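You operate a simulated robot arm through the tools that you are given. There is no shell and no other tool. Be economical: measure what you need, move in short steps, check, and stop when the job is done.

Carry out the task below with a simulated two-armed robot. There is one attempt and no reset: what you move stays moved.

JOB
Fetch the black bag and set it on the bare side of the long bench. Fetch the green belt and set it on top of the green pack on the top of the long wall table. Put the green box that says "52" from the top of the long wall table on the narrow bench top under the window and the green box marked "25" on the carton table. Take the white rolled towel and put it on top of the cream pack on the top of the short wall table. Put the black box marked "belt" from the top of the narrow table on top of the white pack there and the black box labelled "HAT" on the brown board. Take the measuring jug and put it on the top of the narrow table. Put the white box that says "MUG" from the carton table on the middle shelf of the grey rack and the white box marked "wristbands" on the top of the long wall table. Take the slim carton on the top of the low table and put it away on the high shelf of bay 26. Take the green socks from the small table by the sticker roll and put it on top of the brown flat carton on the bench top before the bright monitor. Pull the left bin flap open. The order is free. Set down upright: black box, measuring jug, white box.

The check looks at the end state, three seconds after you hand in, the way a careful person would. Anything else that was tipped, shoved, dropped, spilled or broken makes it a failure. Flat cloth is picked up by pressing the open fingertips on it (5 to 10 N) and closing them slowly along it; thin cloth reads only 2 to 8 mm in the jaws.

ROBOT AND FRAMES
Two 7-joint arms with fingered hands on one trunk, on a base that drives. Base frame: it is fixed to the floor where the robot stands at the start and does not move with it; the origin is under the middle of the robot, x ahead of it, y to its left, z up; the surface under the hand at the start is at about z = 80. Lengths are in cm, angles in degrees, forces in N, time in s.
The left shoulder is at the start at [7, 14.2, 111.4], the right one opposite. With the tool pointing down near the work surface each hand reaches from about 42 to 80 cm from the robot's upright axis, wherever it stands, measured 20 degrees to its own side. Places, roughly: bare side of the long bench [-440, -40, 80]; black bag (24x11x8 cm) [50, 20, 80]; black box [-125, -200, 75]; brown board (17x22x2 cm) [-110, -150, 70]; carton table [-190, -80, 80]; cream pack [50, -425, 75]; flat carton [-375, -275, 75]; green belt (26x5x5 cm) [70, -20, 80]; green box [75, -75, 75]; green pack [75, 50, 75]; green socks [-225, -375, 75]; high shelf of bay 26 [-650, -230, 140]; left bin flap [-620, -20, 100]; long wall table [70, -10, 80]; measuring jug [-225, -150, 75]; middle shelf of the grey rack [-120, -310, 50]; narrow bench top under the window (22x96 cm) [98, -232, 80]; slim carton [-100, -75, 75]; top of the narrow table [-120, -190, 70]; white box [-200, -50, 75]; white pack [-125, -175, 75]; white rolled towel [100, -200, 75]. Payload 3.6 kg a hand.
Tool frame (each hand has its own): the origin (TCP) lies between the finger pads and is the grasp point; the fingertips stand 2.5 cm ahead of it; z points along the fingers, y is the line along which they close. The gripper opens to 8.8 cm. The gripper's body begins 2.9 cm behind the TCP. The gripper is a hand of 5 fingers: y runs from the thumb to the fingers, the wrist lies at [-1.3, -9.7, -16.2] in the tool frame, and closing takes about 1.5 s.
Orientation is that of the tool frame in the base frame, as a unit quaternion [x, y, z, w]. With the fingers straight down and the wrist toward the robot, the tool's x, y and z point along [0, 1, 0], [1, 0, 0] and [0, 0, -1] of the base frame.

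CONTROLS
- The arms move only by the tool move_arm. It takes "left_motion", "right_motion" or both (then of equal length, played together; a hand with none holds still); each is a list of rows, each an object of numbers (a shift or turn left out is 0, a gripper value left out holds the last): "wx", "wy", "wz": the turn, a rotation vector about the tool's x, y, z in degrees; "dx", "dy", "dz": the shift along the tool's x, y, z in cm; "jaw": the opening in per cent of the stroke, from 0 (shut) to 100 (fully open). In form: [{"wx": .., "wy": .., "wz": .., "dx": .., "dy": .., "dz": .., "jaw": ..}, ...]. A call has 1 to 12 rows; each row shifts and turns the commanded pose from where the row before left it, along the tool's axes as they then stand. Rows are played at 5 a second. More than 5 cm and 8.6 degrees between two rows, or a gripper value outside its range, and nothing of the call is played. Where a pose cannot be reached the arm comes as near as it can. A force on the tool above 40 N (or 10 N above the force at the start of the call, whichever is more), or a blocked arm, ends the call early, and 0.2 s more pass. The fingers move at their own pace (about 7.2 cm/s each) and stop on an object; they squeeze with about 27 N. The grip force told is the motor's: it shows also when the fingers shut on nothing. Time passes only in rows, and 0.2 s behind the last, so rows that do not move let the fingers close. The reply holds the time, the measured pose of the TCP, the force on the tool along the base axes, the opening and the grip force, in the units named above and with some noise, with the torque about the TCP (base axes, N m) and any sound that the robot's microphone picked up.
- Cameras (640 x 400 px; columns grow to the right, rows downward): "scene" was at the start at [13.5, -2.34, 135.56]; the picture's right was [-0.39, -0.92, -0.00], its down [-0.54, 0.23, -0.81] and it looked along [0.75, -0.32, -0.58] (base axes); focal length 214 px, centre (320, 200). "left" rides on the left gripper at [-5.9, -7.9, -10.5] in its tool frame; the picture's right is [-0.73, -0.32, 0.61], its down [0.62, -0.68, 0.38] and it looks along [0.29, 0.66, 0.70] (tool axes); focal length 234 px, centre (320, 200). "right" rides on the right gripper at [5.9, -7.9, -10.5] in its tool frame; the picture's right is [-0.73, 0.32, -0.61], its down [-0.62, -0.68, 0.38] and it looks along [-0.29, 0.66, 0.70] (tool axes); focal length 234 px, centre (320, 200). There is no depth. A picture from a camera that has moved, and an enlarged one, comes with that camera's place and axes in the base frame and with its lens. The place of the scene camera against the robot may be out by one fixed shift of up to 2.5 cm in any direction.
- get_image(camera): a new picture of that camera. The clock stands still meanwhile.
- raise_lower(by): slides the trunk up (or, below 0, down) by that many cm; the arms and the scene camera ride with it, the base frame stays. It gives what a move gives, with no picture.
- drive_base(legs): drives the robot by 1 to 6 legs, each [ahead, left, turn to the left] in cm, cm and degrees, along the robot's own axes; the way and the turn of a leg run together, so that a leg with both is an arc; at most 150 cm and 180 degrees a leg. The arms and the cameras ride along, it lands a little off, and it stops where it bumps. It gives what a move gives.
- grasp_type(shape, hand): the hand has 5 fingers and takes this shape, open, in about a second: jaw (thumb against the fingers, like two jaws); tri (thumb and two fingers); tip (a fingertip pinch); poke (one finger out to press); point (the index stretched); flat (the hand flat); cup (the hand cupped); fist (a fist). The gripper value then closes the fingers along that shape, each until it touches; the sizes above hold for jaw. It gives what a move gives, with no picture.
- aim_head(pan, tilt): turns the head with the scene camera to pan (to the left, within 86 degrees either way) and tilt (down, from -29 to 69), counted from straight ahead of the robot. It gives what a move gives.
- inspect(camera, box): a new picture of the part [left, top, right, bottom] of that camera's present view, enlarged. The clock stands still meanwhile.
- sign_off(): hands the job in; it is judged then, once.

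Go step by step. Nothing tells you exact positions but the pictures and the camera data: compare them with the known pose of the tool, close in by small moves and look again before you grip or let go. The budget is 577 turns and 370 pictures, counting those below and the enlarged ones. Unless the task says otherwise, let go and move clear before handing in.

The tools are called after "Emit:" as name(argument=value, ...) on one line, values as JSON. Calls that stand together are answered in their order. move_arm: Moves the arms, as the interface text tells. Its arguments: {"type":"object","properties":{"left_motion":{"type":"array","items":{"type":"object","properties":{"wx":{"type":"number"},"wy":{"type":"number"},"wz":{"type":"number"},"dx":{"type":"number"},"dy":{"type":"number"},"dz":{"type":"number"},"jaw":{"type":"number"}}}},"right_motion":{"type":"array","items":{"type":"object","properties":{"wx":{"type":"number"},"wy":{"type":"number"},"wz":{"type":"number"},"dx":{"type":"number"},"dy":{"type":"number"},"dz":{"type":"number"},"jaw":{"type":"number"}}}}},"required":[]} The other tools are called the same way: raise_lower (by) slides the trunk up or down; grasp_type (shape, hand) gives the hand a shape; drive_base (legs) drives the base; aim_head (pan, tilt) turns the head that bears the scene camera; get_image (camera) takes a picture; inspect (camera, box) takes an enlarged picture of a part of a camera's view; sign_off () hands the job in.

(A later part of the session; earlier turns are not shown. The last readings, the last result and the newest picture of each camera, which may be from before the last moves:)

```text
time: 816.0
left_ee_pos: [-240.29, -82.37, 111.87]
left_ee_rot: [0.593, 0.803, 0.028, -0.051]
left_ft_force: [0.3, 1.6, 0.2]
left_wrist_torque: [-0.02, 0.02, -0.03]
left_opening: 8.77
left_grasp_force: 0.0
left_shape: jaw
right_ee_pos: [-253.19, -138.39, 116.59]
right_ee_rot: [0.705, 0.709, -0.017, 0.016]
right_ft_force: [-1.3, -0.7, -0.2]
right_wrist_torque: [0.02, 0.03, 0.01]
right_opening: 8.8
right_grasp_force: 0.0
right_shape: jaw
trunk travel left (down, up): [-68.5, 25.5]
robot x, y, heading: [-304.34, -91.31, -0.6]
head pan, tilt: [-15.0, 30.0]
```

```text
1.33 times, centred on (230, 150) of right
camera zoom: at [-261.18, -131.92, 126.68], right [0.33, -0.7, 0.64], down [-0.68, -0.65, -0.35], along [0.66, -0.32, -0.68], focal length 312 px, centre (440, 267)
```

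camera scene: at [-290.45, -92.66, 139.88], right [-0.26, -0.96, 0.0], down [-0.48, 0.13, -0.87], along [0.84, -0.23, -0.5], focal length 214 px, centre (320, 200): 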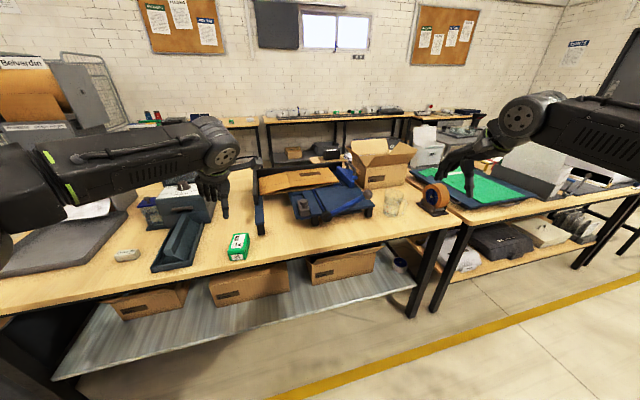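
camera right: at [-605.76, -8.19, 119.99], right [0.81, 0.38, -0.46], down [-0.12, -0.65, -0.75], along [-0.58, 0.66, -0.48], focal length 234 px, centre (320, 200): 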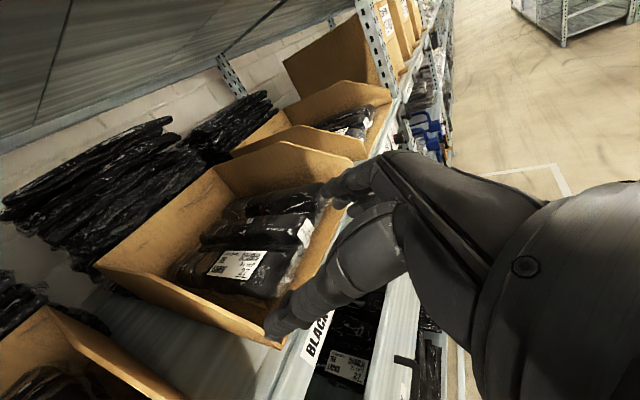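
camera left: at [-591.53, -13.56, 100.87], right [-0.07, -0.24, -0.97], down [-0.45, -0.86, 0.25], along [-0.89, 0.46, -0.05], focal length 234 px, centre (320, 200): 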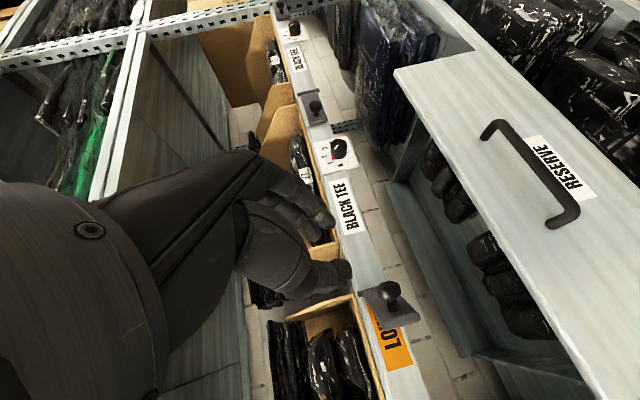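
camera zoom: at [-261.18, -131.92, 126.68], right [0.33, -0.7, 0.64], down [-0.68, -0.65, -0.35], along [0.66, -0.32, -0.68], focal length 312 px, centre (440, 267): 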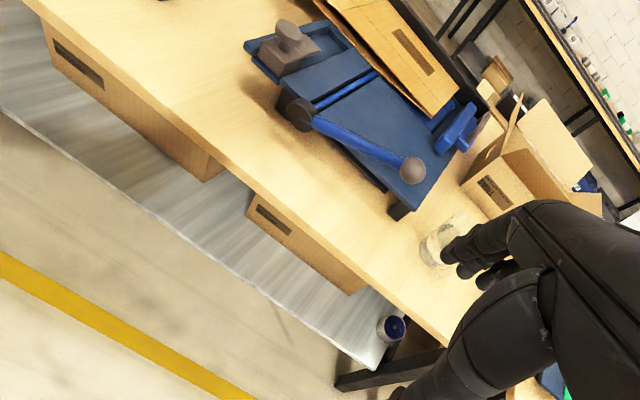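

The jug holds water, handle toward -y. I bring the right hand above it to measure the rim.

Emit:
drive_base(legs=[[25, -40, 0.5]])

Emit:
move_arm(right_motion=[{"dx": 4}, {"dx": 4}, {"dx": 4}, {"dx": 4}, {"dx": 4}, {"dx": 4}, {"dx": 2}, {"dy": 3}, {"dy": 2}])

Emit:
get_image(camera="right")

```text
time: 818.8
left_ee_pos: [-215.48, -122.05, 111.94]
left_ee_rot: [0.59, 0.806, 0.028, -0.05]
left_ft_force: [-0.2, -0.4, 0.1]
left_wrist_torque: [0.01, -0.02, 0.01]
left_opening: 8.77
left_grasp_force: 0.1
left_shape: jaw
right_ee_pos: [-227.89, -178.06, 116.63]
right_ee_rot: [0.702, 0.712, -0.017, 0.017]
right_ft_force: [0.5, -0.2, 0.6]
right_wrist_torque: [-0.01, 0.04, -0.03]
right_opening: 8.78
right_grasp_force: 0.0
right_shape: jaw
trunk travel left (down, up): [-68.5, 25.5]
robot x, y, heading: [-279.75, -132.1, 0.1]
head pan, tilt: [-15.0, 30.0]
```

```text
time: 820.8
left_ee_pos: [-215.44, -121.93, 111.79]
left_ee_rot: [0.589, 0.806, 0.029, -0.051]
left_ft_force: [0.1, 0.0, 0.1]
left_wrist_torque: [-0.03, 0.02, 0.0]
left_opening: 8.75
left_grasp_force: 0.0
left_shape: jaw
right_ee_pos: [-223.26, -152.13, 115.3]
right_ee_rot: [0.701, 0.712, -0.017, 0.014]
right_ft_force: [0.1, 0.3, -0.2]
right_wrist_torque: [0.01, -0.01, 0.0]
right_opening: 8.77
right_grasp_force: 0.0
right_shape: jaw
trunk travel left (down, up): [-68.5, 25.5]
robot x, y, heading: [-279.69, -131.83, 0.5]
head pan, tilt: [-15.0, 30.0]
```

```text
47 pictures are left
camera right: at [-231.28, -145.78, 125.44], right [0.34, -0.69, 0.64], down [-0.67, -0.65, -0.35], along [0.66, -0.31, -0.68], focal length 234 px, centre (320, 200)
```

right: 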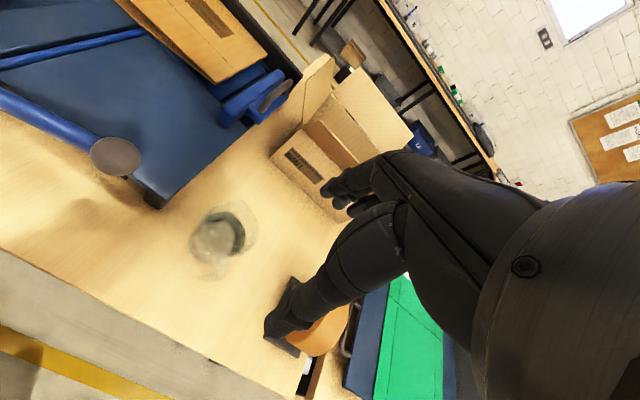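

Emit:
inspect(camera="right", box=[170, 180, 290, 290])

```text
3.64 times, centred on (230, 235) of right
camera zoom: at [-231.28, -145.78, 125.44], right [0.34, -0.69, 0.64], down [-0.67, -0.65, -0.35], along [0.66, -0.31, -0.68], focal length 852 px, centre (647, 73)
```

zoom: 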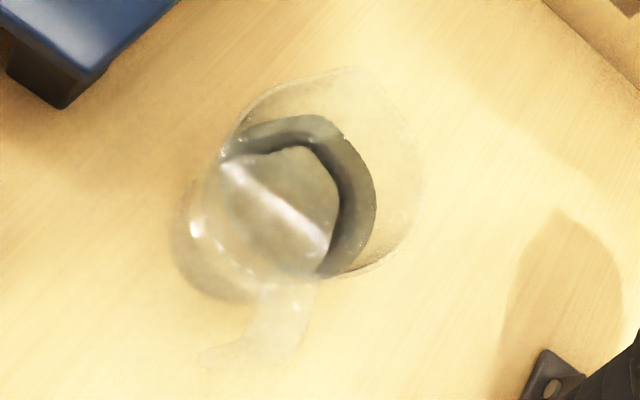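

Rim ≈8.1 cm across, jug centre ≈[-215.2,-150.4], handle toward (-x,-y). A full-diameter grip is possible across the handle axis: yaw 30° and descend to just above the rim.

Emit:
move_arm(right_motion=[{"wz": 7.5}, {"wz": 7.5}, {"wz": 7.5}, {"wz": 7.5}, {"dx": 2.5, "dy": 3}, {"dx": 3, "dy": 3.2}, {"dz": 4}, {"dz": 4}, {"dz": 4}, {"dz": 4}, {"dz": 2.5}])

Emit:
inspect(camera="right", box=[200, 160, 440, 360])

Emit:
aim_head(pan=-15, tilt=40)

Emit:
inspect(camera="scene", box=[260, 120, 400, 220])

```text
time: 823.2
left_ee_pos: [-215.47, -122.12, 111.89]
left_ee_rot: [0.59, 0.805, 0.029, -0.05]
left_ft_force: [0.2, -0.4, -0.8]
left_wrist_torque: [0.03, 0.04, 0.0]
left_opening: 8.76
left_grasp_force: 0.1
left_shape: jaw
right_ee_pos: [-217.93, -154.48, 95.6]
right_ee_rot: [0.862, 0.507, -0.012, 0.018]
right_ft_force: [-0.4, -0.3, 0.0]
right_wrist_torque: [-0.02, 0.0, 0.0]
right_opening: 8.81
right_grasp_force: 0.0
right_shape: jaw
right hand out of reach, approached as far as the arm can: row 5, 6, 11
trunk travel left (down, up): [-68.5, 25.5]
robot x, y, heading: [-279.67, -131.67, 0.5]
head pan, tilt: [-15.0, 30.0]
```

```text
2.00 times, centred on (320, 260) of right
camera zoom: at [-222.08, -145.05, 105.68], right [-0.07, -0.76, 0.64], down [-0.9, -0.23, -0.37], along [0.43, -0.6, -0.67], focal length 468 px, centre (320, 80)
```

zoom: 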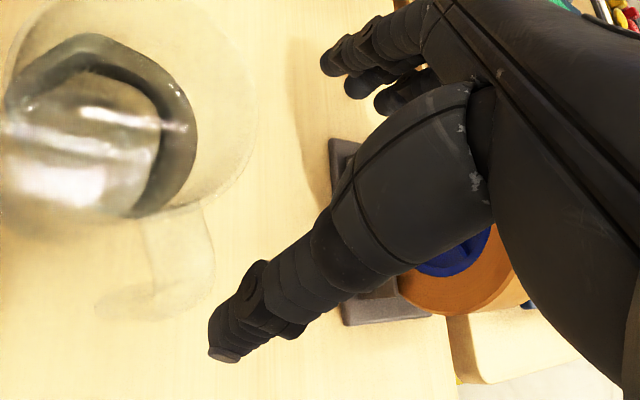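

```text
time: 823.9
left_ee_pos: [-215.55, -122.03, 111.87]
left_ee_rot: [0.59, 0.805, 0.029, -0.05]
left_ft_force: [0.2, -0.7, -0.3]
left_wrist_torque: [-0.01, 0.0, 0.02]
left_opening: 8.76
left_grasp_force: 0.1
left_shape: jaw
right_ee_pos: [-217.96, -154.47, 95.8]
right_ee_rot: [0.862, 0.507, -0.013, 0.018]
right_ft_force: [-0.2, 0.2, -0.7]
right_wrist_torque: [0.01, 0.02, 0.02]
right_opening: 8.78
right_grasp_force: 0.0
right_shape: jaw
trunk travel left (down, up): [-68.5, 25.5]
robot x, y, heading: [-279.85, -131.7, 0.2]
head pan, tilt: [-15.0, 40.0]
```

```text
4.00 times, centred on (330, 170) of scene
camera zoom: at [-266.12, -132.74, 138.35], right [-0.25, -0.97, 0.0], down [-0.62, 0.16, -0.77], along [0.74, -0.2, -0.64], focal length 858 px, centre (280, 320)
```

zoom: 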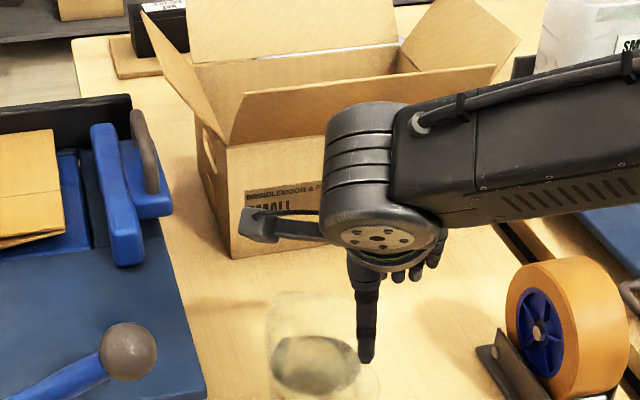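

Emit:
move_arm(right_motion=[{"dz": -4}])

Emit:
drive_base(legs=[[9, 0, 0]])

Emit:
move_arm(right_motion=[{"dx": 1.0, "dy": -3.5}, {"dx": 0.5, "dy": -3.5}, {"dz": 2}, {"dz": 2}])

Emit:
inspect(camera="right", box=[200, 160, 440, 360])

```text
time: 824.3
left_ee_pos: [-215.63, -122.05, 111.94]
left_ee_rot: [0.59, 0.805, 0.029, -0.051]
left_ft_force: [0.4, 0.7, 0.4]
left_wrist_torque: [-0.05, 0.0, -0.05]
left_opening: 8.79
left_grasp_force: 0.0
left_shape: jaw
right_ee_pos: [-218.02, -154.3, 99.81]
right_ee_rot: [0.862, 0.506, -0.013, 0.02]
right_ft_force: [-0.1, -0.4, 0.3]
right_wrist_torque: [0.02, -0.02, 0.0]
right_opening: 8.8
right_grasp_force: 0.1
right_shape: jaw
trunk travel left (down, up): [-68.5, 25.5]
robot x, y, heading: [-279.6, -131.63, 0.3]
head pan, tilt: [-15.0, 40.0]
```

```text
time: 825.4
left_ee_pos: [-206.53, -121.99, 111.89]
left_ee_rot: [0.59, 0.805, 0.028, -0.051]
left_ft_force: [-0.5, -0.5, -0.2]
left_wrist_torque: [0.01, 0.0, 0.01]
left_opening: 8.78
left_grasp_force: 0.0
left_shape: jaw
right_ee_pos: [-209.03, -154.26, 99.81]
right_ee_rot: [0.862, 0.506, -0.012, 0.019]
right_ft_force: [0.4, 0.5, -0.5]
right_wrist_torque: [-0.01, -0.01, -0.04]
right_opening: 8.82
right_grasp_force: 0.0
right_shape: jaw
trunk travel left (down, up): [-68.5, 25.5]
robot x, y, heading: [-270.62, -131.77, 0.5]
head pan, tilt: [-15.0, 40.0]
```

```text
time: 826.4
left_ee_pos: [-206.58, -122.07, 111.9]
left_ee_rot: [0.59, 0.805, 0.028, -0.05]
left_ft_force: [0.6, 0.4, 0.1]
left_wrist_torque: [0.01, 0.01, 0.01]
left_opening: 8.76
left_grasp_force: 0.0
left_shape: jaw
right_ee_pos: [-214.45, -149.73, 95.59]
right_ee_rot: [0.862, 0.507, -0.011, 0.019]
right_ft_force: [0.2, -0.3, 0.0]
right_wrist_torque: [0.0, 0.0, 0.05]
right_opening: 8.79
right_grasp_force: 0.0
right_shape: jaw
trunk travel left (down, up): [-68.5, 25.5]
robot x, y, heading: [-270.83, -131.44, 0.1]
head pan, tilt: [-15.0, 40.0]
```

```text
2.00 times, centred on (320, 260) of right
camera zoom: at [-218.59, -140.27, 105.6], right [-0.07, -0.76, 0.64], down [-0.9, -0.23, -0.37], along [0.43, -0.6, -0.67], focal length 468 px, centre (320, 80)
```

zoom: 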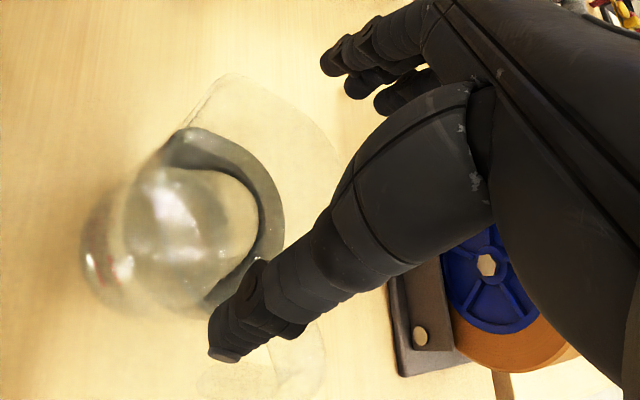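

Emit:
move_arm(right_motion=[{"dy": -0.5}, {"dz": 1}, {"dz": 0.8}, {"dz": 0.6}])

Emit:
inspect(camera="right", box=[200, 160, 440, 360])

Emit:
inspect(camera="scene", box=[270, 140, 390, 240])

```text
time: 827.4
left_ee_pos: [-206.62, -121.88, 111.94]
left_ee_rot: [0.59, 0.806, 0.028, -0.05]
left_ft_force: [0.7, -1.1, 0.2]
left_wrist_torque: [0.01, -0.01, -0.02]
left_opening: 8.77
left_grasp_force: 0.0
left_shape: jaw
right_ee_pos: [-215.4, -150.38, 93.67]
right_ee_rot: [0.861, 0.508, -0.012, 0.019]
right_ft_force: [-0.8, 1.0, 0.1]
right_wrist_torque: [0.04, -0.01, 0.01]
right_opening: 8.81
right_grasp_force: 0.0
right_shape: jaw
right hand out of reach, approached as far as the arm can: row 2, 3
trunk travel left (down, up): [-68.5, 25.5]
robot x, y, heading: [-270.87, -131.73, 0.1]
head pan, tilt: [-15.0, 40.0]
```

```text
2.00 times, centred on (320, 260) of right
camera zoom: at [-219.39, -140.91, 103.63], right [-0.07, -0.76, 0.64], down [-0.9, -0.23, -0.37], along [0.43, -0.6, -0.67], focal length 468 px, centre (320, 80)
```

zoom: 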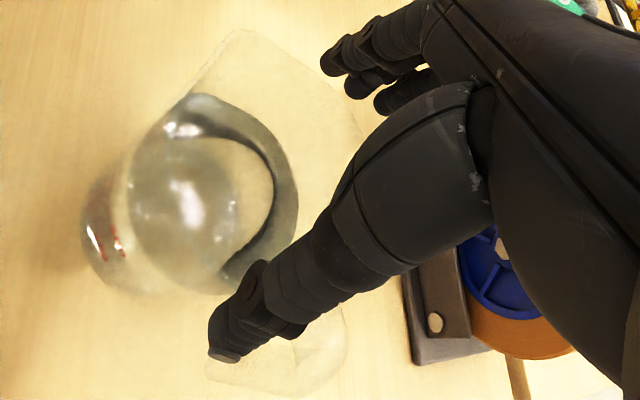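

```text
4.00 times, centred on (330, 190) of scene
camera zoom: at [-257.15, -132.71, 138.35], right [-0.25, -0.97, 0.0], down [-0.62, 0.16, -0.77], along [0.74, -0.2, -0.64], focal length 858 px, centre (280, 240)
```

zoom: 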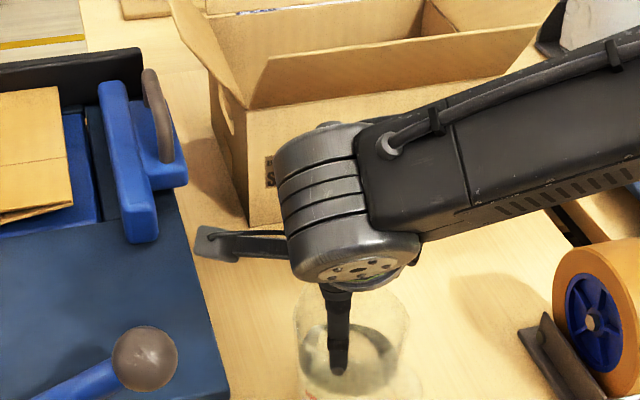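

Emit:
move_arm(right_motion=[{"dx": 0.4, "dy": 0.25}, {"dz": 0.5}, {"dz": 0.4}])

Emit:
move_arm(right_motion=[{"dz": 0.5}, {"dz": 0.4}])

```text
time: 828.2
left_ee_pos: [-206.55, -122.05, 111.89]
left_ee_rot: [0.59, 0.805, 0.028, -0.05]
left_ft_force: [0.0, 0.1, 0.2]
left_wrist_torque: [0.01, -0.01, -0.01]
left_opening: 8.79
left_grasp_force: 0.1
left_shape: jaw
right_ee_pos: [-215.25, -150.77, 93.12]
right_ee_rot: [0.861, 0.508, -0.013, 0.019]
right_ft_force: [0.3, -0.3, -0.4]
right_wrist_torque: [0.0, -0.01, 0.01]
right_opening: 8.79
right_grasp_force: 0.1
right_shape: jaw
right hand out of reach, approached as far as the arm can: row 1, 3
trunk travel left (down, up): [-68.5, 25.5]
robot x, y, heading: [-270.84, -131.87, 0.4]
head pan, tilt: [-15.0, 40.0]
```

```text
time: 828.8
left_ee_pos: [-206.63, -122.0, 111.93]
left_ee_rot: [0.59, 0.805, 0.028, -0.051]
left_ft_force: [0.2, 0.0, -0.3]
left_wrist_torque: [0.01, 0.02, 0.01]
left_opening: 8.78
left_grasp_force: 0.0
left_shape: jaw
right_ee_pos: [-215.48, -151.13, 92.38]
right_ee_rot: [0.861, 0.507, -0.013, 0.019]
right_ft_force: [0.3, -0.3, 2.2]
right_wrist_torque: [0.01, -0.08, 0.0]
right_opening: 8.8
right_grasp_force: 0.0
right_shape: jaw
right hand out of reach, approached as far as the arm can: row 2
trunk travel left (down, up): [-68.5, 25.5]
robot x, y, heading: [-270.53, -131.96, 0.4]
head pan, tilt: [-15.0, 40.0]
```

Far-side fingers touch lightly. I raise, drive 4 closer for reach, re-centre and retry.

Emit:
move_arm(right_motion=[{"dz": -1.5}, {"dz": -2}])

Emit:
drive_base(legs=[[5, 0, 0]])

Emit:
move_arm(right_motion=[{"dx": -1, "dy": -4.0}, {"dz": 1}, {"dz": 0.5}])

Emit:
inspect(camera="right", box=[200, 160, 440, 360])

```text
time: 829.4
left_ee_pos: [-206.64, -121.94, 111.85]
left_ee_rot: [0.59, 0.805, 0.028, -0.051]
left_ft_force: [0.2, 0.0, -0.6]
left_wrist_torque: [-0.05, -0.03, 0.03]
left_opening: 8.76
left_grasp_force: 0.1
left_shape: jaw
right_ee_pos: [-215.52, -150.79, 96.14]
right_ee_rot: [0.862, 0.507, -0.013, 0.019]
right_ft_force: [0.0, 0.3, 0.6]
right_wrist_torque: [0.03, -0.02, 0.0]
right_opening: 8.78
right_grasp_force: 0.1
right_shape: jaw
trunk travel left (down, up): [-68.5, 25.5]
robot x, y, heading: [-271.27, -131.61, 0.1]
head pan, tilt: [-15.0, 40.0]
```

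```text
time: 830.4
left_ee_pos: [-201.87, -121.94, 112.18]
left_ee_rot: [0.59, 0.806, 0.029, -0.049]
left_ft_force: [0.3, 1.1, 0.0]
left_wrist_torque: [0.02, -0.02, 0.01]
left_opening: 8.78
left_grasp_force: 0.1
left_shape: jaw
right_ee_pos: [-210.81, -150.89, 96.18]
right_ee_rot: [0.862, 0.507, -0.012, 0.02]
right_ft_force: [-0.2, 0.6, 0.2]
right_wrist_torque: [-0.02, 0.01, 0.02]
right_opening: 8.8
right_grasp_force: 0.1
right_shape: jaw
trunk travel left (down, up): [-68.5, 25.5]
robot x, y, heading: [-265.78, -131.7, 0.3]
head pan, tilt: [-15.0, 40.0]
```

```text
time: 831.1
left_ee_pos: [-201.49, -122.06, 111.72]
left_ee_rot: [0.59, 0.806, 0.029, -0.052]
left_ft_force: [-0.5, -0.4, -0.5]
left_wrist_torque: [0.02, 0.02, 0.01]
left_opening: 8.76
left_grasp_force: 0.0
left_shape: jaw
right_ee_pos: [-214.52, -149.89, 94.38]
right_ee_rot: [0.862, 0.507, -0.014, 0.018]
right_ft_force: [-0.7, 0.8, -0.1]
right_wrist_torque: [0.01, 0.0, 0.01]
right_opening: 8.79
right_grasp_force: 0.1
right_shape: jaw
trunk travel left (down, up): [-68.5, 25.5]
robot x, y, heading: [-265.98, -131.44, 0.2]
head pan, tilt: [-15.0, 40.0]
```

```text
2.00 times, centred on (320, 260) of right
camera zoom: at [-218.54, -140.45, 104.33], right [-0.07, -0.76, 0.64], down [-0.9, -0.23, -0.37], along [0.43, -0.6, -0.67], focal length 468 px, centre (320, 80)
```

zoom: 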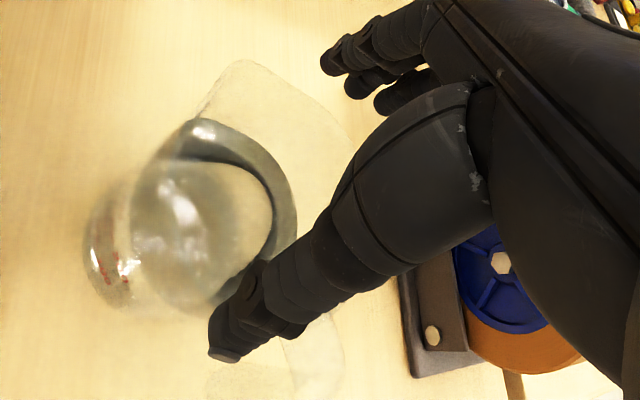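

Emit:
move_arm(right_motion=[{"dz": 0.6}, {"dz": 0.5}, {"dz": 0.5}])

Emit:
move_arm(right_motion=[{"dz": 0.5}, {"dz": 0.4}])

```text
time: 832.0
left_ee_pos: [-201.53, -122.08, 111.94]
left_ee_rot: [0.59, 0.805, 0.028, -0.051]
left_ft_force: [0.3, -0.9, -0.3]
left_wrist_torque: [0.02, -0.03, -0.04]
left_opening: 8.75
left_grasp_force: 0.0
left_shape: jaw
right_ee_pos: [-214.54, -149.94, 92.88]
right_ee_rot: [0.862, 0.506, -0.012, 0.019]
right_ft_force: [0.0, 0.3, -0.6]
right_wrist_torque: [-0.02, 0.03, 0.01]
right_opening: 8.8
right_grasp_force: 0.0
right_shape: jaw
trunk travel left (down, up): [-68.5, 25.5]
robot x, y, heading: [-266.0, -131.77, -0.0]
head pan, tilt: [-15.0, 40.0]
```

```text
time: 832.5
left_ee_pos: [-201.69, -121.89, 112.04]
left_ee_rot: [0.59, 0.805, 0.028, -0.051]
left_ft_force: [0.0, 0.5, 0.3]
left_wrist_torque: [0.0, 0.03, 0.0]
left_opening: 8.78
left_grasp_force: 0.1
left_shape: jaw
right_ee_pos: [-214.52, -149.94, 92.0]
right_ee_rot: [0.862, 0.506, -0.012, 0.02]
right_ft_force: [0.3, -0.1, 1.7]
right_wrist_torque: [-0.02, -0.03, -0.03]
right_opening: 8.82
right_grasp_force: 0.1
right_shape: jaw
trunk travel left (down, up): [-68.5, 25.5]
robot x, y, heading: [-266.01, -131.5, 0.1]
head pan, tilt: [-15.0, 40.0]
```

Emit:
move_arm(right_motion=[{"dz": 0.3}, {"dz": 0.2}])

```text
time: 833.1
left_ee_pos: [-201.67, -122.0, 111.98]
left_ee_rot: [0.59, 0.805, 0.029, -0.051]
left_ft_force: [0.4, -0.1, -0.1]
left_wrist_torque: [0.03, 0.03, 0.0]
left_opening: 8.76
left_grasp_force: 0.0
left_shape: jaw
right_ee_pos: [-214.46, -149.96, 91.46]
right_ee_rot: [0.861, 0.507, -0.012, 0.02]
right_ft_force: [-0.3, 0.5, 6.1]
right_wrist_torque: [0.0, -0.1, 0.01]
right_opening: 8.77
right_grasp_force: 0.1
right_shape: jaw
trunk travel left (down, up): [-68.5, 25.5]
robot x, y, heading: [-265.9, -131.53, 0.2]
head pan, tilt: [-15.0, 40.0]
```

Both sides touch the rim, so the full width does not fit. Instead I'll pinch the far wall (thumb inside, above the water). Raise, shift 4.4 forward along the closing axis.

Emit:
move_arm(right_motion=[{"dz": -2}, {"dz": -2}, {"dy": 4.4}, {"dz": 1.5}])

Emit:
inspect(camera="right", box=[160, 140, 440, 380])

Emit:
inspect(camera="scene", box=[270, 140, 390, 240])

```text
time: 834.1
left_ee_pos: [-201.47, -122.0, 112.09]
left_ee_rot: [0.591, 0.805, 0.028, -0.05]
left_ft_force: [0.4, 0.5, 0.1]
left_wrist_torque: [0.01, -0.01, 0.01]
left_opening: 8.77
left_grasp_force: 0.0
left_shape: jaw
right_ee_pos: [-210.71, -152.1, 93.97]
right_ee_rot: [0.862, 0.507, -0.013, 0.02]
right_ft_force: [-0.5, -0.6, -0.5]
right_wrist_torque: [-0.02, -0.01, 0.02]
right_opening: 8.8
right_grasp_force: 0.0
right_shape: jaw
trunk travel left (down, up): [-68.5, 25.5]
robot x, y, heading: [-265.97, -131.64, 0.4]
head pan, tilt: [-15.0, 40.0]
```

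```text
1.67 times, centred on (300, 260) of right
camera zoom: at [-214.77, -142.64, 103.99], right [-0.07, -0.76, 0.64], down [-0.9, -0.23, -0.37], along [0.43, -0.6, -0.67], focal length 390 px, centre (353, 100)
```

zoom: 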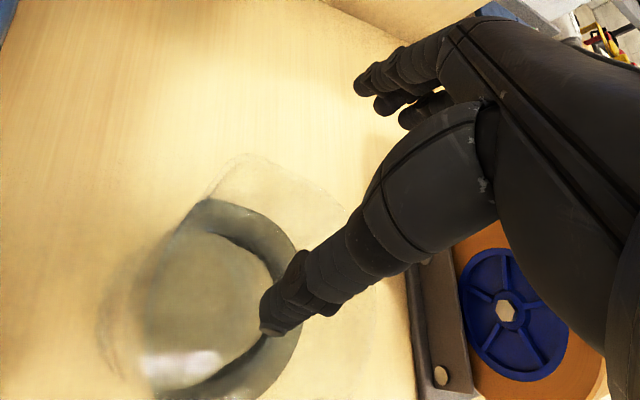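

```text
4.00 times, centred on (330, 190) of scene
camera zoom: at [-252.22, -132.68, 138.35], right [-0.26, -0.97, 0.0], down [-0.62, 0.16, -0.77], along [0.74, -0.2, -0.64], focal length 858 px, centre (280, 240)
```

zoom: 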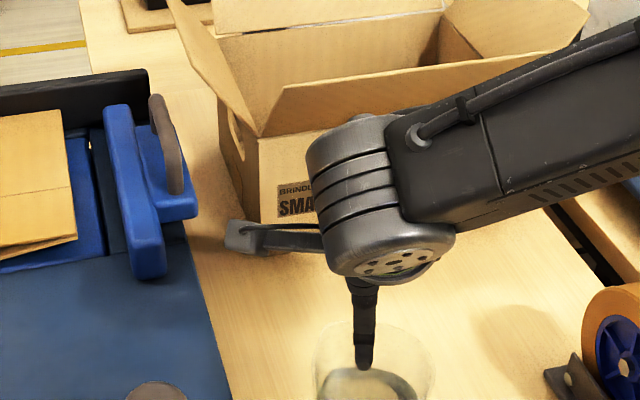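

Emit:
move_arm(right_motion=[{"dz": 1}, {"dz": 1}, {"dz": 1}])

Emit:
move_arm(right_motion=[{"dz": 0.8}, {"dz": 0.5}])

Emit:
inspect(camera="right", box=[160, 140, 440, 380])

```text
time: 835.0
left_ee_pos: [-201.55, -122.04, 111.8]
left_ee_rot: [0.59, 0.805, 0.029, -0.051]
left_ft_force: [-0.3, -0.5, 0.8]
left_wrist_torque: [-0.02, -0.01, 0.03]
left_opening: 8.77
left_grasp_force: 0.0
left_shape: jaw
right_ee_pos: [-210.83, -152.04, 91.05]
right_ee_rot: [0.862, 0.507, -0.012, 0.019]
right_ft_force: [0.6, 0.7, 1.2]
right_wrist_torque: [0.03, 0.01, -0.02]
right_opening: 8.79
right_grasp_force: 0.1
right_shape: jaw
trunk travel left (down, up): [-68.5, 25.5]
robot x, y, heading: [-265.92, -131.8, 0.2]
head pan, tilt: [-15.0, 40.0]
```

```text
time: 835.5
left_ee_pos: [-201.59, -122.02, 111.9]
left_ee_rot: [0.59, 0.805, 0.028, -0.051]
left_ft_force: [0.3, -0.2, 0.1]
left_wrist_torque: [-0.03, 0.0, 0.03]
left_opening: 8.78
left_grasp_force: 0.1
left_shape: jaw
right_ee_pos: [-210.96, -152.79, 90.11]
right_ee_rot: [0.861, 0.507, -0.012, 0.02]
right_ft_force: [0.0, -0.4, -0.3]
right_wrist_torque: [0.01, 0.03, 0.0]
right_opening: 8.79
right_grasp_force: 0.0
right_shape: jaw
right hand out of reach, approached as far as the arm can: row 1
trunk travel left (down, up): [-68.5, 25.5]
robot x, y, heading: [-265.82, -131.58, 0.1]
head pan, tilt: [-15.0, 40.0]
```

```text
1.67 times, centred on (300, 260) of right
camera zoom: at [-215.11, -143.21, 100.06], right [-0.07, -0.76, 0.64], down [-0.9, -0.23, -0.37], along [0.43, -0.6, -0.67], focal length 390 px, centre (353, 100)
```

zoom: 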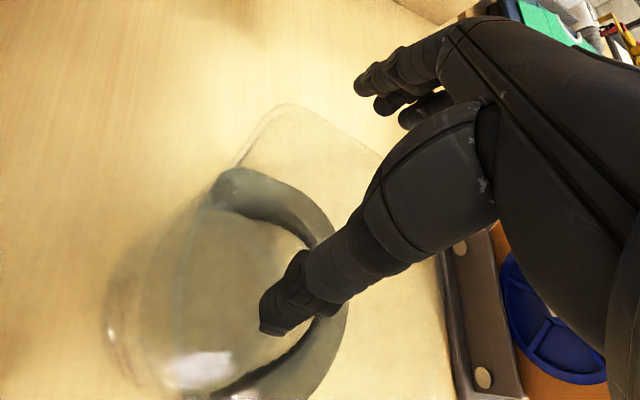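

No contact; thumb is inside, fingers outside. Close gently and lift 1 cm to test.

Emit:
move_arm(right_motion=[{"jaw": 75}, {"jaw": 55}, {"jaw": 40}, {"jaw": 25}, {"jaw": 10}, {"jaw": 0}, {"jaw": 0}, {"jaw": 0}])

Emit:
inspect(camera="right", box=[160, 140, 440, 380])

```text
time: 837.4
left_ee_pos: [-201.59, -122.0, 111.97]
left_ee_rot: [0.591, 0.805, 0.028, -0.05]
left_ft_force: [0.0, 0.3, 0.1]
left_wrist_torque: [0.01, 0.01, -0.03]
left_opening: 8.79
left_grasp_force: 0.1
left_shape: jaw
right_ee_pos: [-211.06, -152.63, 90.11]
right_ee_rot: [0.862, 0.507, -0.013, 0.019]
right_ft_force: [-1.2, -0.3, -0.6]
right_wrist_torque: [0.01, -0.02, 0.0]
right_opening: 0.0
right_grasp_force: 26.8
right_shape: jaw
trunk travel left (down, up): [-68.5, 25.5]
robot x, y, heading: [-266.08, -131.76, 0.1]
head pan, tilt: [-15.0, 40.0]
```

```text
1.67 times, centred on (300, 260) of right
camera zoom: at [-215.11, -143.2, 100.07], right [-0.07, -0.76, 0.64], down [-0.9, -0.23, -0.37], along [0.43, -0.6, -0.67], focal length 390 px, centre (353, 100)
```

zoom: 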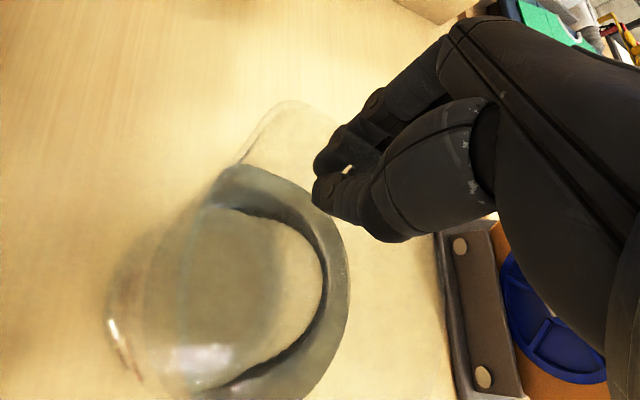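

Emit:
inspect(camera="scene", box=[280, 160, 380, 240])

```text
5.00 times, centred on (330, 200) of scene
camera zoom: at [-252.21, -132.69, 138.34], right [-0.26, -0.97, 0.0], down [-0.62, 0.16, -0.77], along [0.74, -0.2, -0.64], focal length 1072 px, centre (270, 200)
```

zoom: 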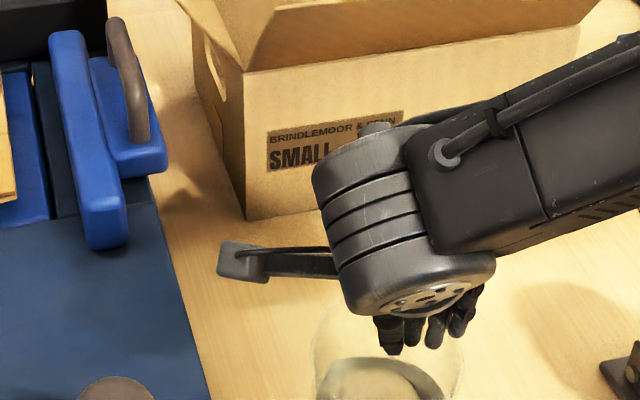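

The jug's centre is really nearer [-212.7,-151.2] (earlier estimate misled by the glass). Raise, open, re-centre for a full-width grip and probe down.

Emit:
move_arm(right_motion=[{"dz": -2}, {"dz": -2.5}, {"jaw": 100}, {"jaw": 100}, {"jaw": 100}, {"jaw": 100}, {"dx": 0.45, "dy": -2.1}, {"dz": 0.6}])

Emit:
move_arm(right_motion=[{"dz": 0.6}, {"dz": 0.5}, {"dz": 0.5}])

Emit:
move_arm(right_motion=[{"dz": 0.5}, {"dz": 0.5}])

```text
time: 839.1
left_ee_pos: [-201.61, -122.08, 111.79]
left_ee_rot: [0.59, 0.805, 0.029, -0.051]
left_ft_force: [0.0, -0.1, 0.1]
left_wrist_torque: [0.03, -0.01, 0.02]
left_opening: 8.78
left_grasp_force: 0.1
left_shape: jaw
right_ee_pos: [-212.46, -150.89, 93.74]
right_ee_rot: [0.862, 0.507, -0.012, 0.019]
right_ft_force: [-0.4, -0.3, -0.1]
right_wrist_torque: [-0.01, 0.02, -0.01]
right_opening: 8.77
right_grasp_force: 0.0
right_shape: jaw
trunk travel left (down, up): [-68.5, 25.5]
robot x, y, heading: [-265.71, -131.24, 0.2]
head pan, tilt: [-15.0, 40.0]
```

```text
time: 840.0
left_ee_pos: [-201.55, -122.03, 111.8]
left_ee_rot: [0.589, 0.806, 0.028, -0.051]
left_ft_force: [-0.2, -0.8, -0.5]
left_wrist_torque: [-0.02, 0.0, 0.02]
left_opening: 8.76
left_grasp_force: 0.1
left_shape: jaw
right_ee_pos: [-212.37, -150.99, 92.2]
right_ee_rot: [0.862, 0.506, -0.013, 0.02]
right_ft_force: [-0.5, -0.2, -0.3]
right_wrist_torque: [0.04, 0.0, 0.01]
right_opening: 8.77
right_grasp_force: 0.0
right_shape: jaw
trunk travel left (down, up): [-68.5, 25.5]
robot x, y, heading: [-265.75, -131.58, 0.1]
head pan, tilt: [-15.0, 40.0]
```

```text
time: 840.5
left_ee_pos: [-201.61, -121.97, 111.9]
left_ee_rot: [0.59, 0.806, 0.029, -0.05]
left_ft_force: [0.0, -0.2, -0.2]
left_wrist_torque: [-0.02, 0.0, -0.02]
left_opening: 8.75
left_grasp_force: 0.1
left_shape: jaw
right_ee_pos: [-212.36, -151.0, 91.27]
right_ee_rot: [0.862, 0.506, -0.013, 0.02]
right_ft_force: [0.0, -0.1, -0.2]
right_wrist_torque: [-0.01, 0.0, 0.0]
right_opening: 8.77
right_grasp_force: 0.1
right_shape: jaw
trunk travel left (down, up): [-68.5, 25.5]
robot x, y, heading: [-265.72, -131.65, 0.3]
head pan, tilt: [-15.0, 40.0]
```

Emit:
move_arm(right_motion=[{"dz": 0.5}, {"dz": 0.5}, {"dz": 0.5}])

Emit:
move_arm(right_motion=[{"dz": 0.6}, {"dz": 0.6}])

Emit:
inspect(camera="scene", box=[280, 160, 380, 240])

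```text
time: 841.4
left_ee_pos: [-201.64, -121.97, 111.87]
left_ee_rot: [0.59, 0.805, 0.028, -0.051]
left_ft_force: [-0.7, 0.9, 0.9]
left_wrist_torque: [-0.01, 0.03, 0.0]
left_opening: 8.75
left_grasp_force: 0.0
left_shape: jaw
right_ee_pos: [-212.86, -151.65, 90.18]
right_ee_rot: [0.861, 0.507, -0.012, 0.02]
right_ft_force: [0.2, 1.3, 0.7]
right_wrist_torque: [-0.02, 0.01, 0.04]
right_opening: 8.76
right_grasp_force: 0.0
right_shape: jaw
right hand out of reach, approached as far as the arm can: row 2
trunk travel left (down, up): [-68.5, 25.5]
robot x, y, heading: [-265.5, -131.77, 0.3]
head pan, tilt: [-15.0, 40.0]
```

```text
time: 842.0
left_ee_pos: [-201.6, -121.95, 111.91]
left_ee_rot: [0.59, 0.805, 0.028, -0.051]
left_ft_force: [-0.2, -1.0, -0.1]
left_wrist_torque: [-0.01, 0.01, -0.02]
left_opening: 8.77
left_grasp_force: 0.1
left_shape: jaw
right_ee_pos: [-213.01, -151.96, 89.35]
right_ee_rot: [0.862, 0.507, -0.012, 0.019]
right_ft_force: [0.9, 1.0, 0.9]
right_wrist_torque: [-0.05, -0.01, 0.02]
right_opening: 8.77
right_grasp_force: 0.1
right_shape: jaw
right hand out of reach, approached as far as the arm can: row 1, 2
trunk travel left (down, up): [-68.5, 25.5]
robot x, y, heading: [-265.74, -131.39, 0.2]
head pan, tilt: [-15.0, 40.0]
```

```text
5.00 times, centred on (330, 200) of scene
camera zoom: at [-252.22, -132.67, 138.35], right [-0.26, -0.97, 0.0], down [-0.62, 0.16, -0.77], along [0.74, -0.2, -0.64], focal length 1072 px, centre (270, 200)
```

zoom: 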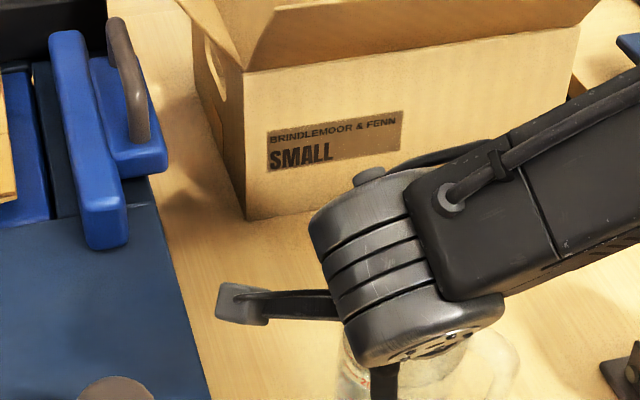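

The hand now seems to straddle the jug. Close gently.

Emit:
move_arm(right_motion=[{"jaw": 95}, {"jaw": 90}, {"jaw": 80}, {"jaw": 70}, {"jaw": 60}, {"jaw": 40}, {"jaw": 20}, {"jaw": 0}, {"jaw": 0}])

Emit:
get_image(camera="right")

```text
time: 844.0
left_ee_pos: [-201.73, -121.93, 111.93]
left_ee_rot: [0.59, 0.806, 0.029, -0.051]
left_ft_force: [0.1, 0.2, 1.0]
left_wrist_torque: [0.0, 0.02, -0.01]
left_opening: 8.77
left_grasp_force: 0.1
left_shape: jaw
right_ee_pos: [-213.03, -152.1, 89.3]
right_ee_rot: [0.862, 0.507, -0.012, 0.019]
right_ft_force: [0.9, 0.5, 0.4]
right_wrist_torque: [0.0, -0.03, 0.05]
right_opening: 0.0
right_grasp_force: 26.8
right_shape: jaw
trunk travel left (down, up): [-68.5, 25.5]
robot x, y, heading: [-265.76, -131.43, 0.5]
head pan, tilt: [-15.0, 40.0]
```

```text
33 pictures are left
camera right: at [-217.11, -142.65, 99.26], right [-0.07, -0.76, 0.64], down [-0.9, -0.23, -0.37], along [0.43, -0.6, -0.67], focal length 234 px, centre (320, 200)
```

right: 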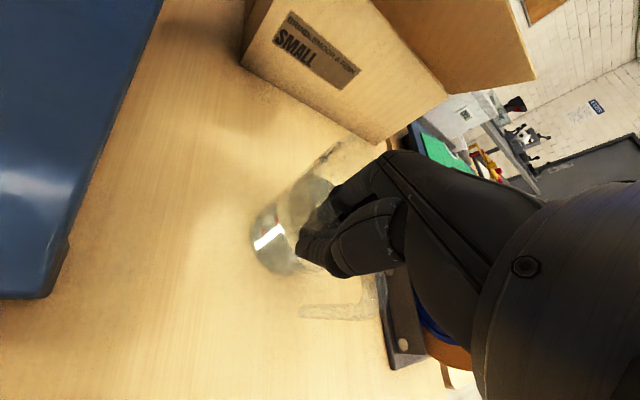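

I test whether the thin glass wall is actually held: lift 1 cm and read the force.

Emit:
move_arm(right_motion=[{"dz": -0.6}, {"dz": -0.6}, {"dz": 0}])

```text
time: 844.8
left_ee_pos: [-201.53, -122.01, 111.91]
left_ee_rot: [0.59, 0.805, 0.029, -0.051]
left_ft_force: [-0.8, 0.7, 0.0]
left_wrist_torque: [-0.01, 0.0, -0.02]
left_opening: 8.78
left_grasp_force: 0.0
left_shape: jaw
right_ee_pos: [-213.0, -152.18, 90.54]
right_ee_rot: [0.862, 0.507, -0.013, 0.018]
right_ft_force: [-0.2, 0.4, -5.2]
right_wrist_torque: [0.12, 0.08, -0.03]
right_opening: 0.0
right_grasp_force: 26.5
right_shape: jaw
trunk travel left (down, up): [-68.5, 25.5]
robot x, y, heading: [-265.63, -131.69, 0.1]
head pan, tilt: [-15.0, 40.0]
```

It holds the jug (5 N weight). I lift further and check the tilt.

Emit:
move_arm(right_motion=[{"dz": -1}, {"dz": -1}, {"dz": -1}, {"dz": -1}])

Emit:
aim_head(pan=-15, tilt=32)

Emit:
inspect(camera="scene", box=[280, 160, 420, 260])

```text
time: 845.8
left_ee_pos: [-201.7, -121.94, 111.8]
left_ee_rot: [0.589, 0.806, 0.028, -0.051]
left_ft_force: [0.2, 0.6, -0.1]
left_wrist_torque: [0.01, 0.02, -0.01]
left_opening: 8.78
left_grasp_force: 0.0
left_shape: jaw
right_ee_pos: [-212.94, -151.81, 94.4]
right_ee_rot: [0.862, 0.506, -0.013, 0.02]
right_ft_force: [-0.3, -0.3, -3.5]
right_wrist_torque: [0.12, 0.04, -0.02]
right_opening: 0.0
right_grasp_force: 26.7
right_shape: jaw
trunk travel left (down, up): [-68.5, 25.5]
robot x, y, heading: [-265.86, -131.49, 0.1]
head pan, tilt: [-15.0, 40.0]
```

```text
time: 846.4
left_ee_pos: [-201.54, -122.0, 111.8]
left_ee_rot: [0.59, 0.805, 0.029, -0.051]
left_ft_force: [-0.4, 0.0, -0.8]
left_wrist_torque: [-0.01, 0.0, 0.01]
left_opening: 8.79
left_grasp_force: 0.1
left_shape: jaw
right_ee_pos: [-212.86, -151.89, 94.56]
right_ee_rot: [0.862, 0.507, -0.013, 0.019]
right_ft_force: [-0.3, -0.9, -4.0]
right_wrist_torque: [0.11, 0.08, 0.01]
right_opening: 0.0
right_grasp_force: 26.6
right_shape: jaw
trunk travel left (down, up): [-68.5, 25.5]
robot x, y, heading: [-265.93, -131.39, 0.2]
head pan, tilt: [-15.0, 32.0]
```

```text
4.00 times, centred on (350, 210) of scene
camera zoom: at [-251.7, -132.84, 139.55], right [-0.26, -0.97, 0.0], down [-0.51, 0.14, -0.85], along [0.82, -0.22, -0.53], focal length 858 px, centre (200, 160)
```

zoom: 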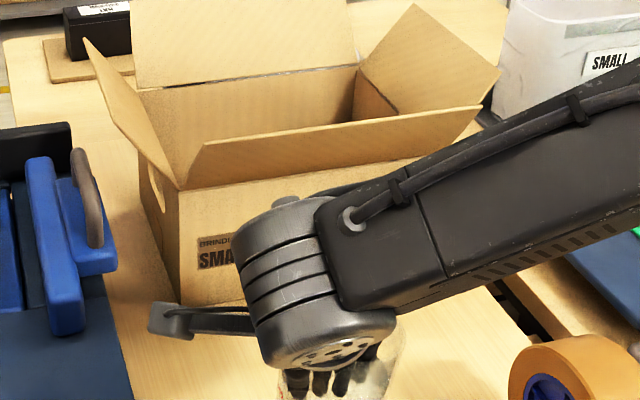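

Emit:
move_arm(right_motion=[{"dz": -2}, {"dz": -2}, {"dz": -2}, {"dz": -2}, {"dz": -2}])

Emit:
drive_base(legs=[[-30, 0, 0]])

Emit:
inspect(camera="scene", box=[240, 130, 440, 280])

```text
time: 847.6
left_ee_pos: [-201.77, -122.01, 111.88]
left_ee_rot: [0.59, 0.805, 0.028, -0.05]
left_ft_force: [0.2, -0.3, -0.2]
left_wrist_torque: [0.01, 0.02, 0.0]
left_opening: 8.77
left_grasp_force: 0.0
left_shape: jaw
right_ee_pos: [-213.09, -151.48, 104.67]
right_ee_rot: [0.862, 0.506, -0.012, 0.019]
right_ft_force: [0.5, 1.2, -3.9]
right_wrist_torque: [0.1, 0.05, 0.02]
right_opening: 0.0
right_grasp_force: 26.9
right_shape: jaw
trunk travel left (down, up): [-68.5, 25.5]
robot x, y, heading: [-265.78, -131.74, 0.1]
head pan, tilt: [-15.0, 32.0]
```

```text
time: 849.7
left_ee_pos: [-231.71, -122.12, 111.89]
left_ee_rot: [0.589, 0.806, 0.029, -0.052]
left_ft_force: [-0.4, 0.8, -0.5]
left_wrist_torque: [0.01, -0.04, 0.03]
left_opening: 8.77
left_grasp_force: 0.0
left_shape: jaw
right_ee_pos: [-243.05, -151.63, 104.59]
right_ee_rot: [0.861, 0.507, -0.012, 0.02]
right_ft_force: [0.3, -0.3, -3.7]
right_wrist_torque: [0.1, 0.05, 0.01]
right_opening: 0.0
right_grasp_force: 26.8
right_shape: jaw
trunk travel left (down, up): [-68.5, 25.5]
robot x, y, heading: [-296.05, -131.64, 0.3]
head pan, tilt: [-15.0, 32.0]
```

```text
2.67 times, centred on (340, 205) of scene
camera zoom: at [-281.82, -132.95, 139.55], right [-0.25, -0.97, 0.0], down [-0.51, 0.13, -0.85], along [0.82, -0.21, -0.53], focal length 572 px, centre (267, 187)
```

zoom: 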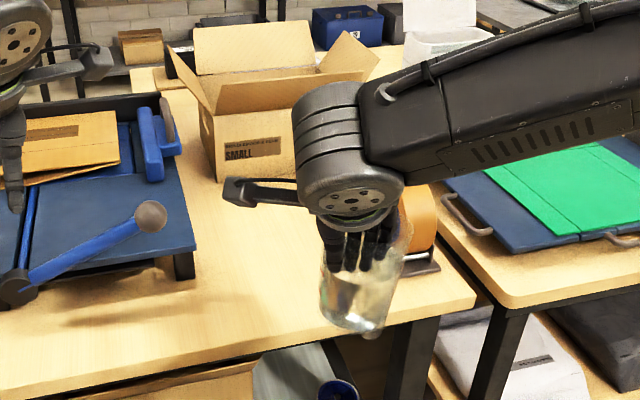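

The jug is held with a slight tilt. I carry it around the -y end toward the narrow table.

Emit:
drive_base(legs=[[-10, 0, 0], [0, -115, 0], [0, -115, 0], [0, -115, 0]])

Emit:
drive_base(legs=[[90, -5, 0], [90, 0, 0], [95, 0, 0]])

Emit:
drive_base(legs=[[0, 0, 45], [0, 0, 45], [0, 0, 45], [0, 0, 45]])

```text
time: 867.2
left_ee_pos: [-237.1, -466.05, 111.87]
left_ee_rot: [0.586, 0.808, 0.027, -0.052]
left_ft_force: [-0.1, 0.2, 0.9]
left_wrist_torque: [-0.03, 0.02, 0.03]
left_opening: 8.77
left_grasp_force: 0.1
left_shape: jaw
right_ee_pos: [-248.31, -495.66, 104.5]
right_ee_rot: [0.86, 0.51, -0.013, 0.02]
right_ft_force: [-0.4, 0.0, -4.1]
right_wrist_torque: [0.11, 0.09, -0.01]
right_opening: 0.0
right_grasp_force: 26.9
right_shape: jaw
trunk travel left (down, up): [-68.5, 25.5]
robot x, y, heading: [-301.36, -476.03, 0.8]
head pan, tilt: [-15.0, 32.0]
```

```text
time: 880.9
left_ee_pos: [38.63, -468.72, 111.93]
left_ee_rot: [0.59, 0.806, 0.029, -0.051]
left_ft_force: [-0.1, -0.4, 0.5]
left_wrist_torque: [-0.01, 0.0, 0.0]
left_opening: 8.77
left_grasp_force: 0.0
left_shape: jaw
right_ee_pos: [27.26, -498.23, 104.5]
right_ee_rot: [0.861, 0.507, -0.012, 0.02]
right_ft_force: [0.3, 0.2, -3.8]
right_wrist_torque: [0.11, 0.05, -0.01]
right_opening: 0.01
right_grasp_force: 27.0
right_shape: jaw
trunk travel left (down, up): [-68.5, 25.5]
robot x, y, heading: [-26.27, -478.72, 0.3]
head pan, tilt: [-15.0, 32.0]
```

```text
time: 889.5
left_ee_pos: [-89.86, -488.96, 111.86]
left_ee_rot: [0.81, -0.583, 0.052, 0.029]
left_ft_force: [0.0, -0.2, -0.3]
left_wrist_torque: [0.01, 0.03, -0.02]
left_opening: 8.77
left_grasp_force: 0.1
left_shape: jaw
right_ee_pos: [-78.91, -459.33, 104.58]
right_ee_rot: [-0.513, 0.858, 0.019, 0.013]
right_ft_force: [0.0, 0.1, -4.4]
right_wrist_torque: [-0.1, -0.04, -0.01]
right_opening: 0.0
right_grasp_force: 26.9
right_shape: jaw
trunk travel left (down, up): [-68.5, 25.5]
robot x, y, heading: [-25.33, -478.14, -178.8]
head pan, tilt: [-15.0, 32.0]
```

Still held. Strafe to the narrow table.

Emit:
drive_base(legs=[[0, -125, -1], [0, -127, 0]])

Emit:
drive_base(legs=[[32, 0, 0]])

Emit:
aim_head(pan=-15, tilt=38)

Emit:
get_image(camera="scene")

```text
time: 901.8
left_ee_pos: [-92.2, -237.05, 111.78]
left_ee_rot: [0.806, -0.588, 0.052, 0.029]
left_ft_force: [-0.2, 0.0, 0.3]
left_wrist_torque: [-0.01, -0.02, 0.02]
left_opening: 8.77
left_grasp_force: 0.1
left_shape: jaw
right_ee_pos: [-80.79, -207.52, 104.53]
right_ee_rot: [-0.51, 0.86, 0.018, 0.013]
right_ft_force: [-0.2, 1.3, -4.4]
right_wrist_torque: [-0.14, -0.03, -0.02]
right_opening: 0.02
right_grasp_force: 27.5
right_shape: jaw
trunk travel left (down, up): [-68.5, 25.5]
robot x, y, heading: [-28.12, -226.85, -179.2]
head pan, tilt: [-15.0, 32.0]
```

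```text
time: 904.0
left_ee_pos: [-124.02, -237.19, 112.06]
left_ee_rot: [0.806, -0.589, 0.052, 0.029]
left_ft_force: [0.1, 0.1, 0.4]
left_wrist_torque: [0.01, 0.02, 0.0]
left_opening: 8.75
left_grasp_force: 0.0
left_shape: jaw
right_ee_pos: [-112.86, -207.83, 104.54]
right_ee_rot: [-0.509, 0.86, 0.018, 0.013]
right_ft_force: [-0.3, 0.4, -3.7]
right_wrist_torque: [-0.1, -0.07, 0.0]
right_opening: 0.0
right_grasp_force: 27.3
right_shape: jaw
trunk travel left (down, up): [-68.5, 25.5]
robot x, y, heading: [-59.54, -227.3, -179.5]
head pan, tilt: [-15.0, 32.0]
```

```text
time: 904.6
left_ee_pos: [-124.19, -237.28, 111.87]
left_ee_rot: [0.806, -0.589, 0.052, 0.029]
left_ft_force: [1.2, 0.5, 0.0]
left_wrist_torque: [-0.03, -0.01, 0.04]
left_opening: 8.75
left_grasp_force: 0.1
left_shape: jaw
right_ee_pos: [-112.89, -207.66, 104.52]
right_ee_rot: [-0.509, 0.861, 0.019, 0.012]
right_ft_force: [-0.2, 0.1, -3.9]
right_wrist_torque: [-0.13, -0.07, -0.02]
right_opening: 0.0
right_grasp_force: 27.0
right_shape: jaw
trunk travel left (down, up): [-68.5, 25.5]
robot x, y, heading: [-59.68, -227.45, -179.3]
head pan, tilt: [-15.0, 38.0]
```

```text
30 pictures are left
camera scene: at [-73.0, -224.1, 138.63], right [0.25, 0.97, 0.0], down [0.6, -0.15, -0.79], along [-0.76, 0.2, -0.62], focal length 214 px, centre (320, 200)
```

scene: 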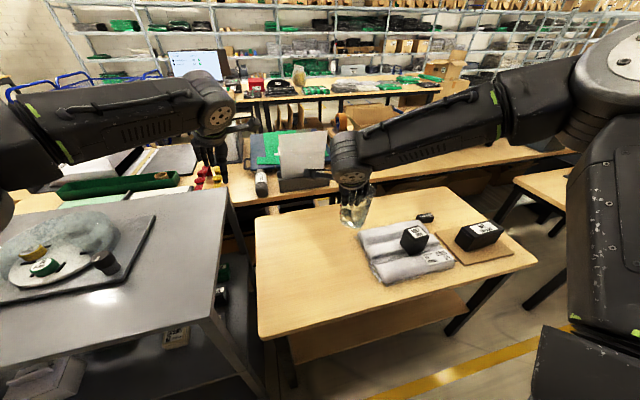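

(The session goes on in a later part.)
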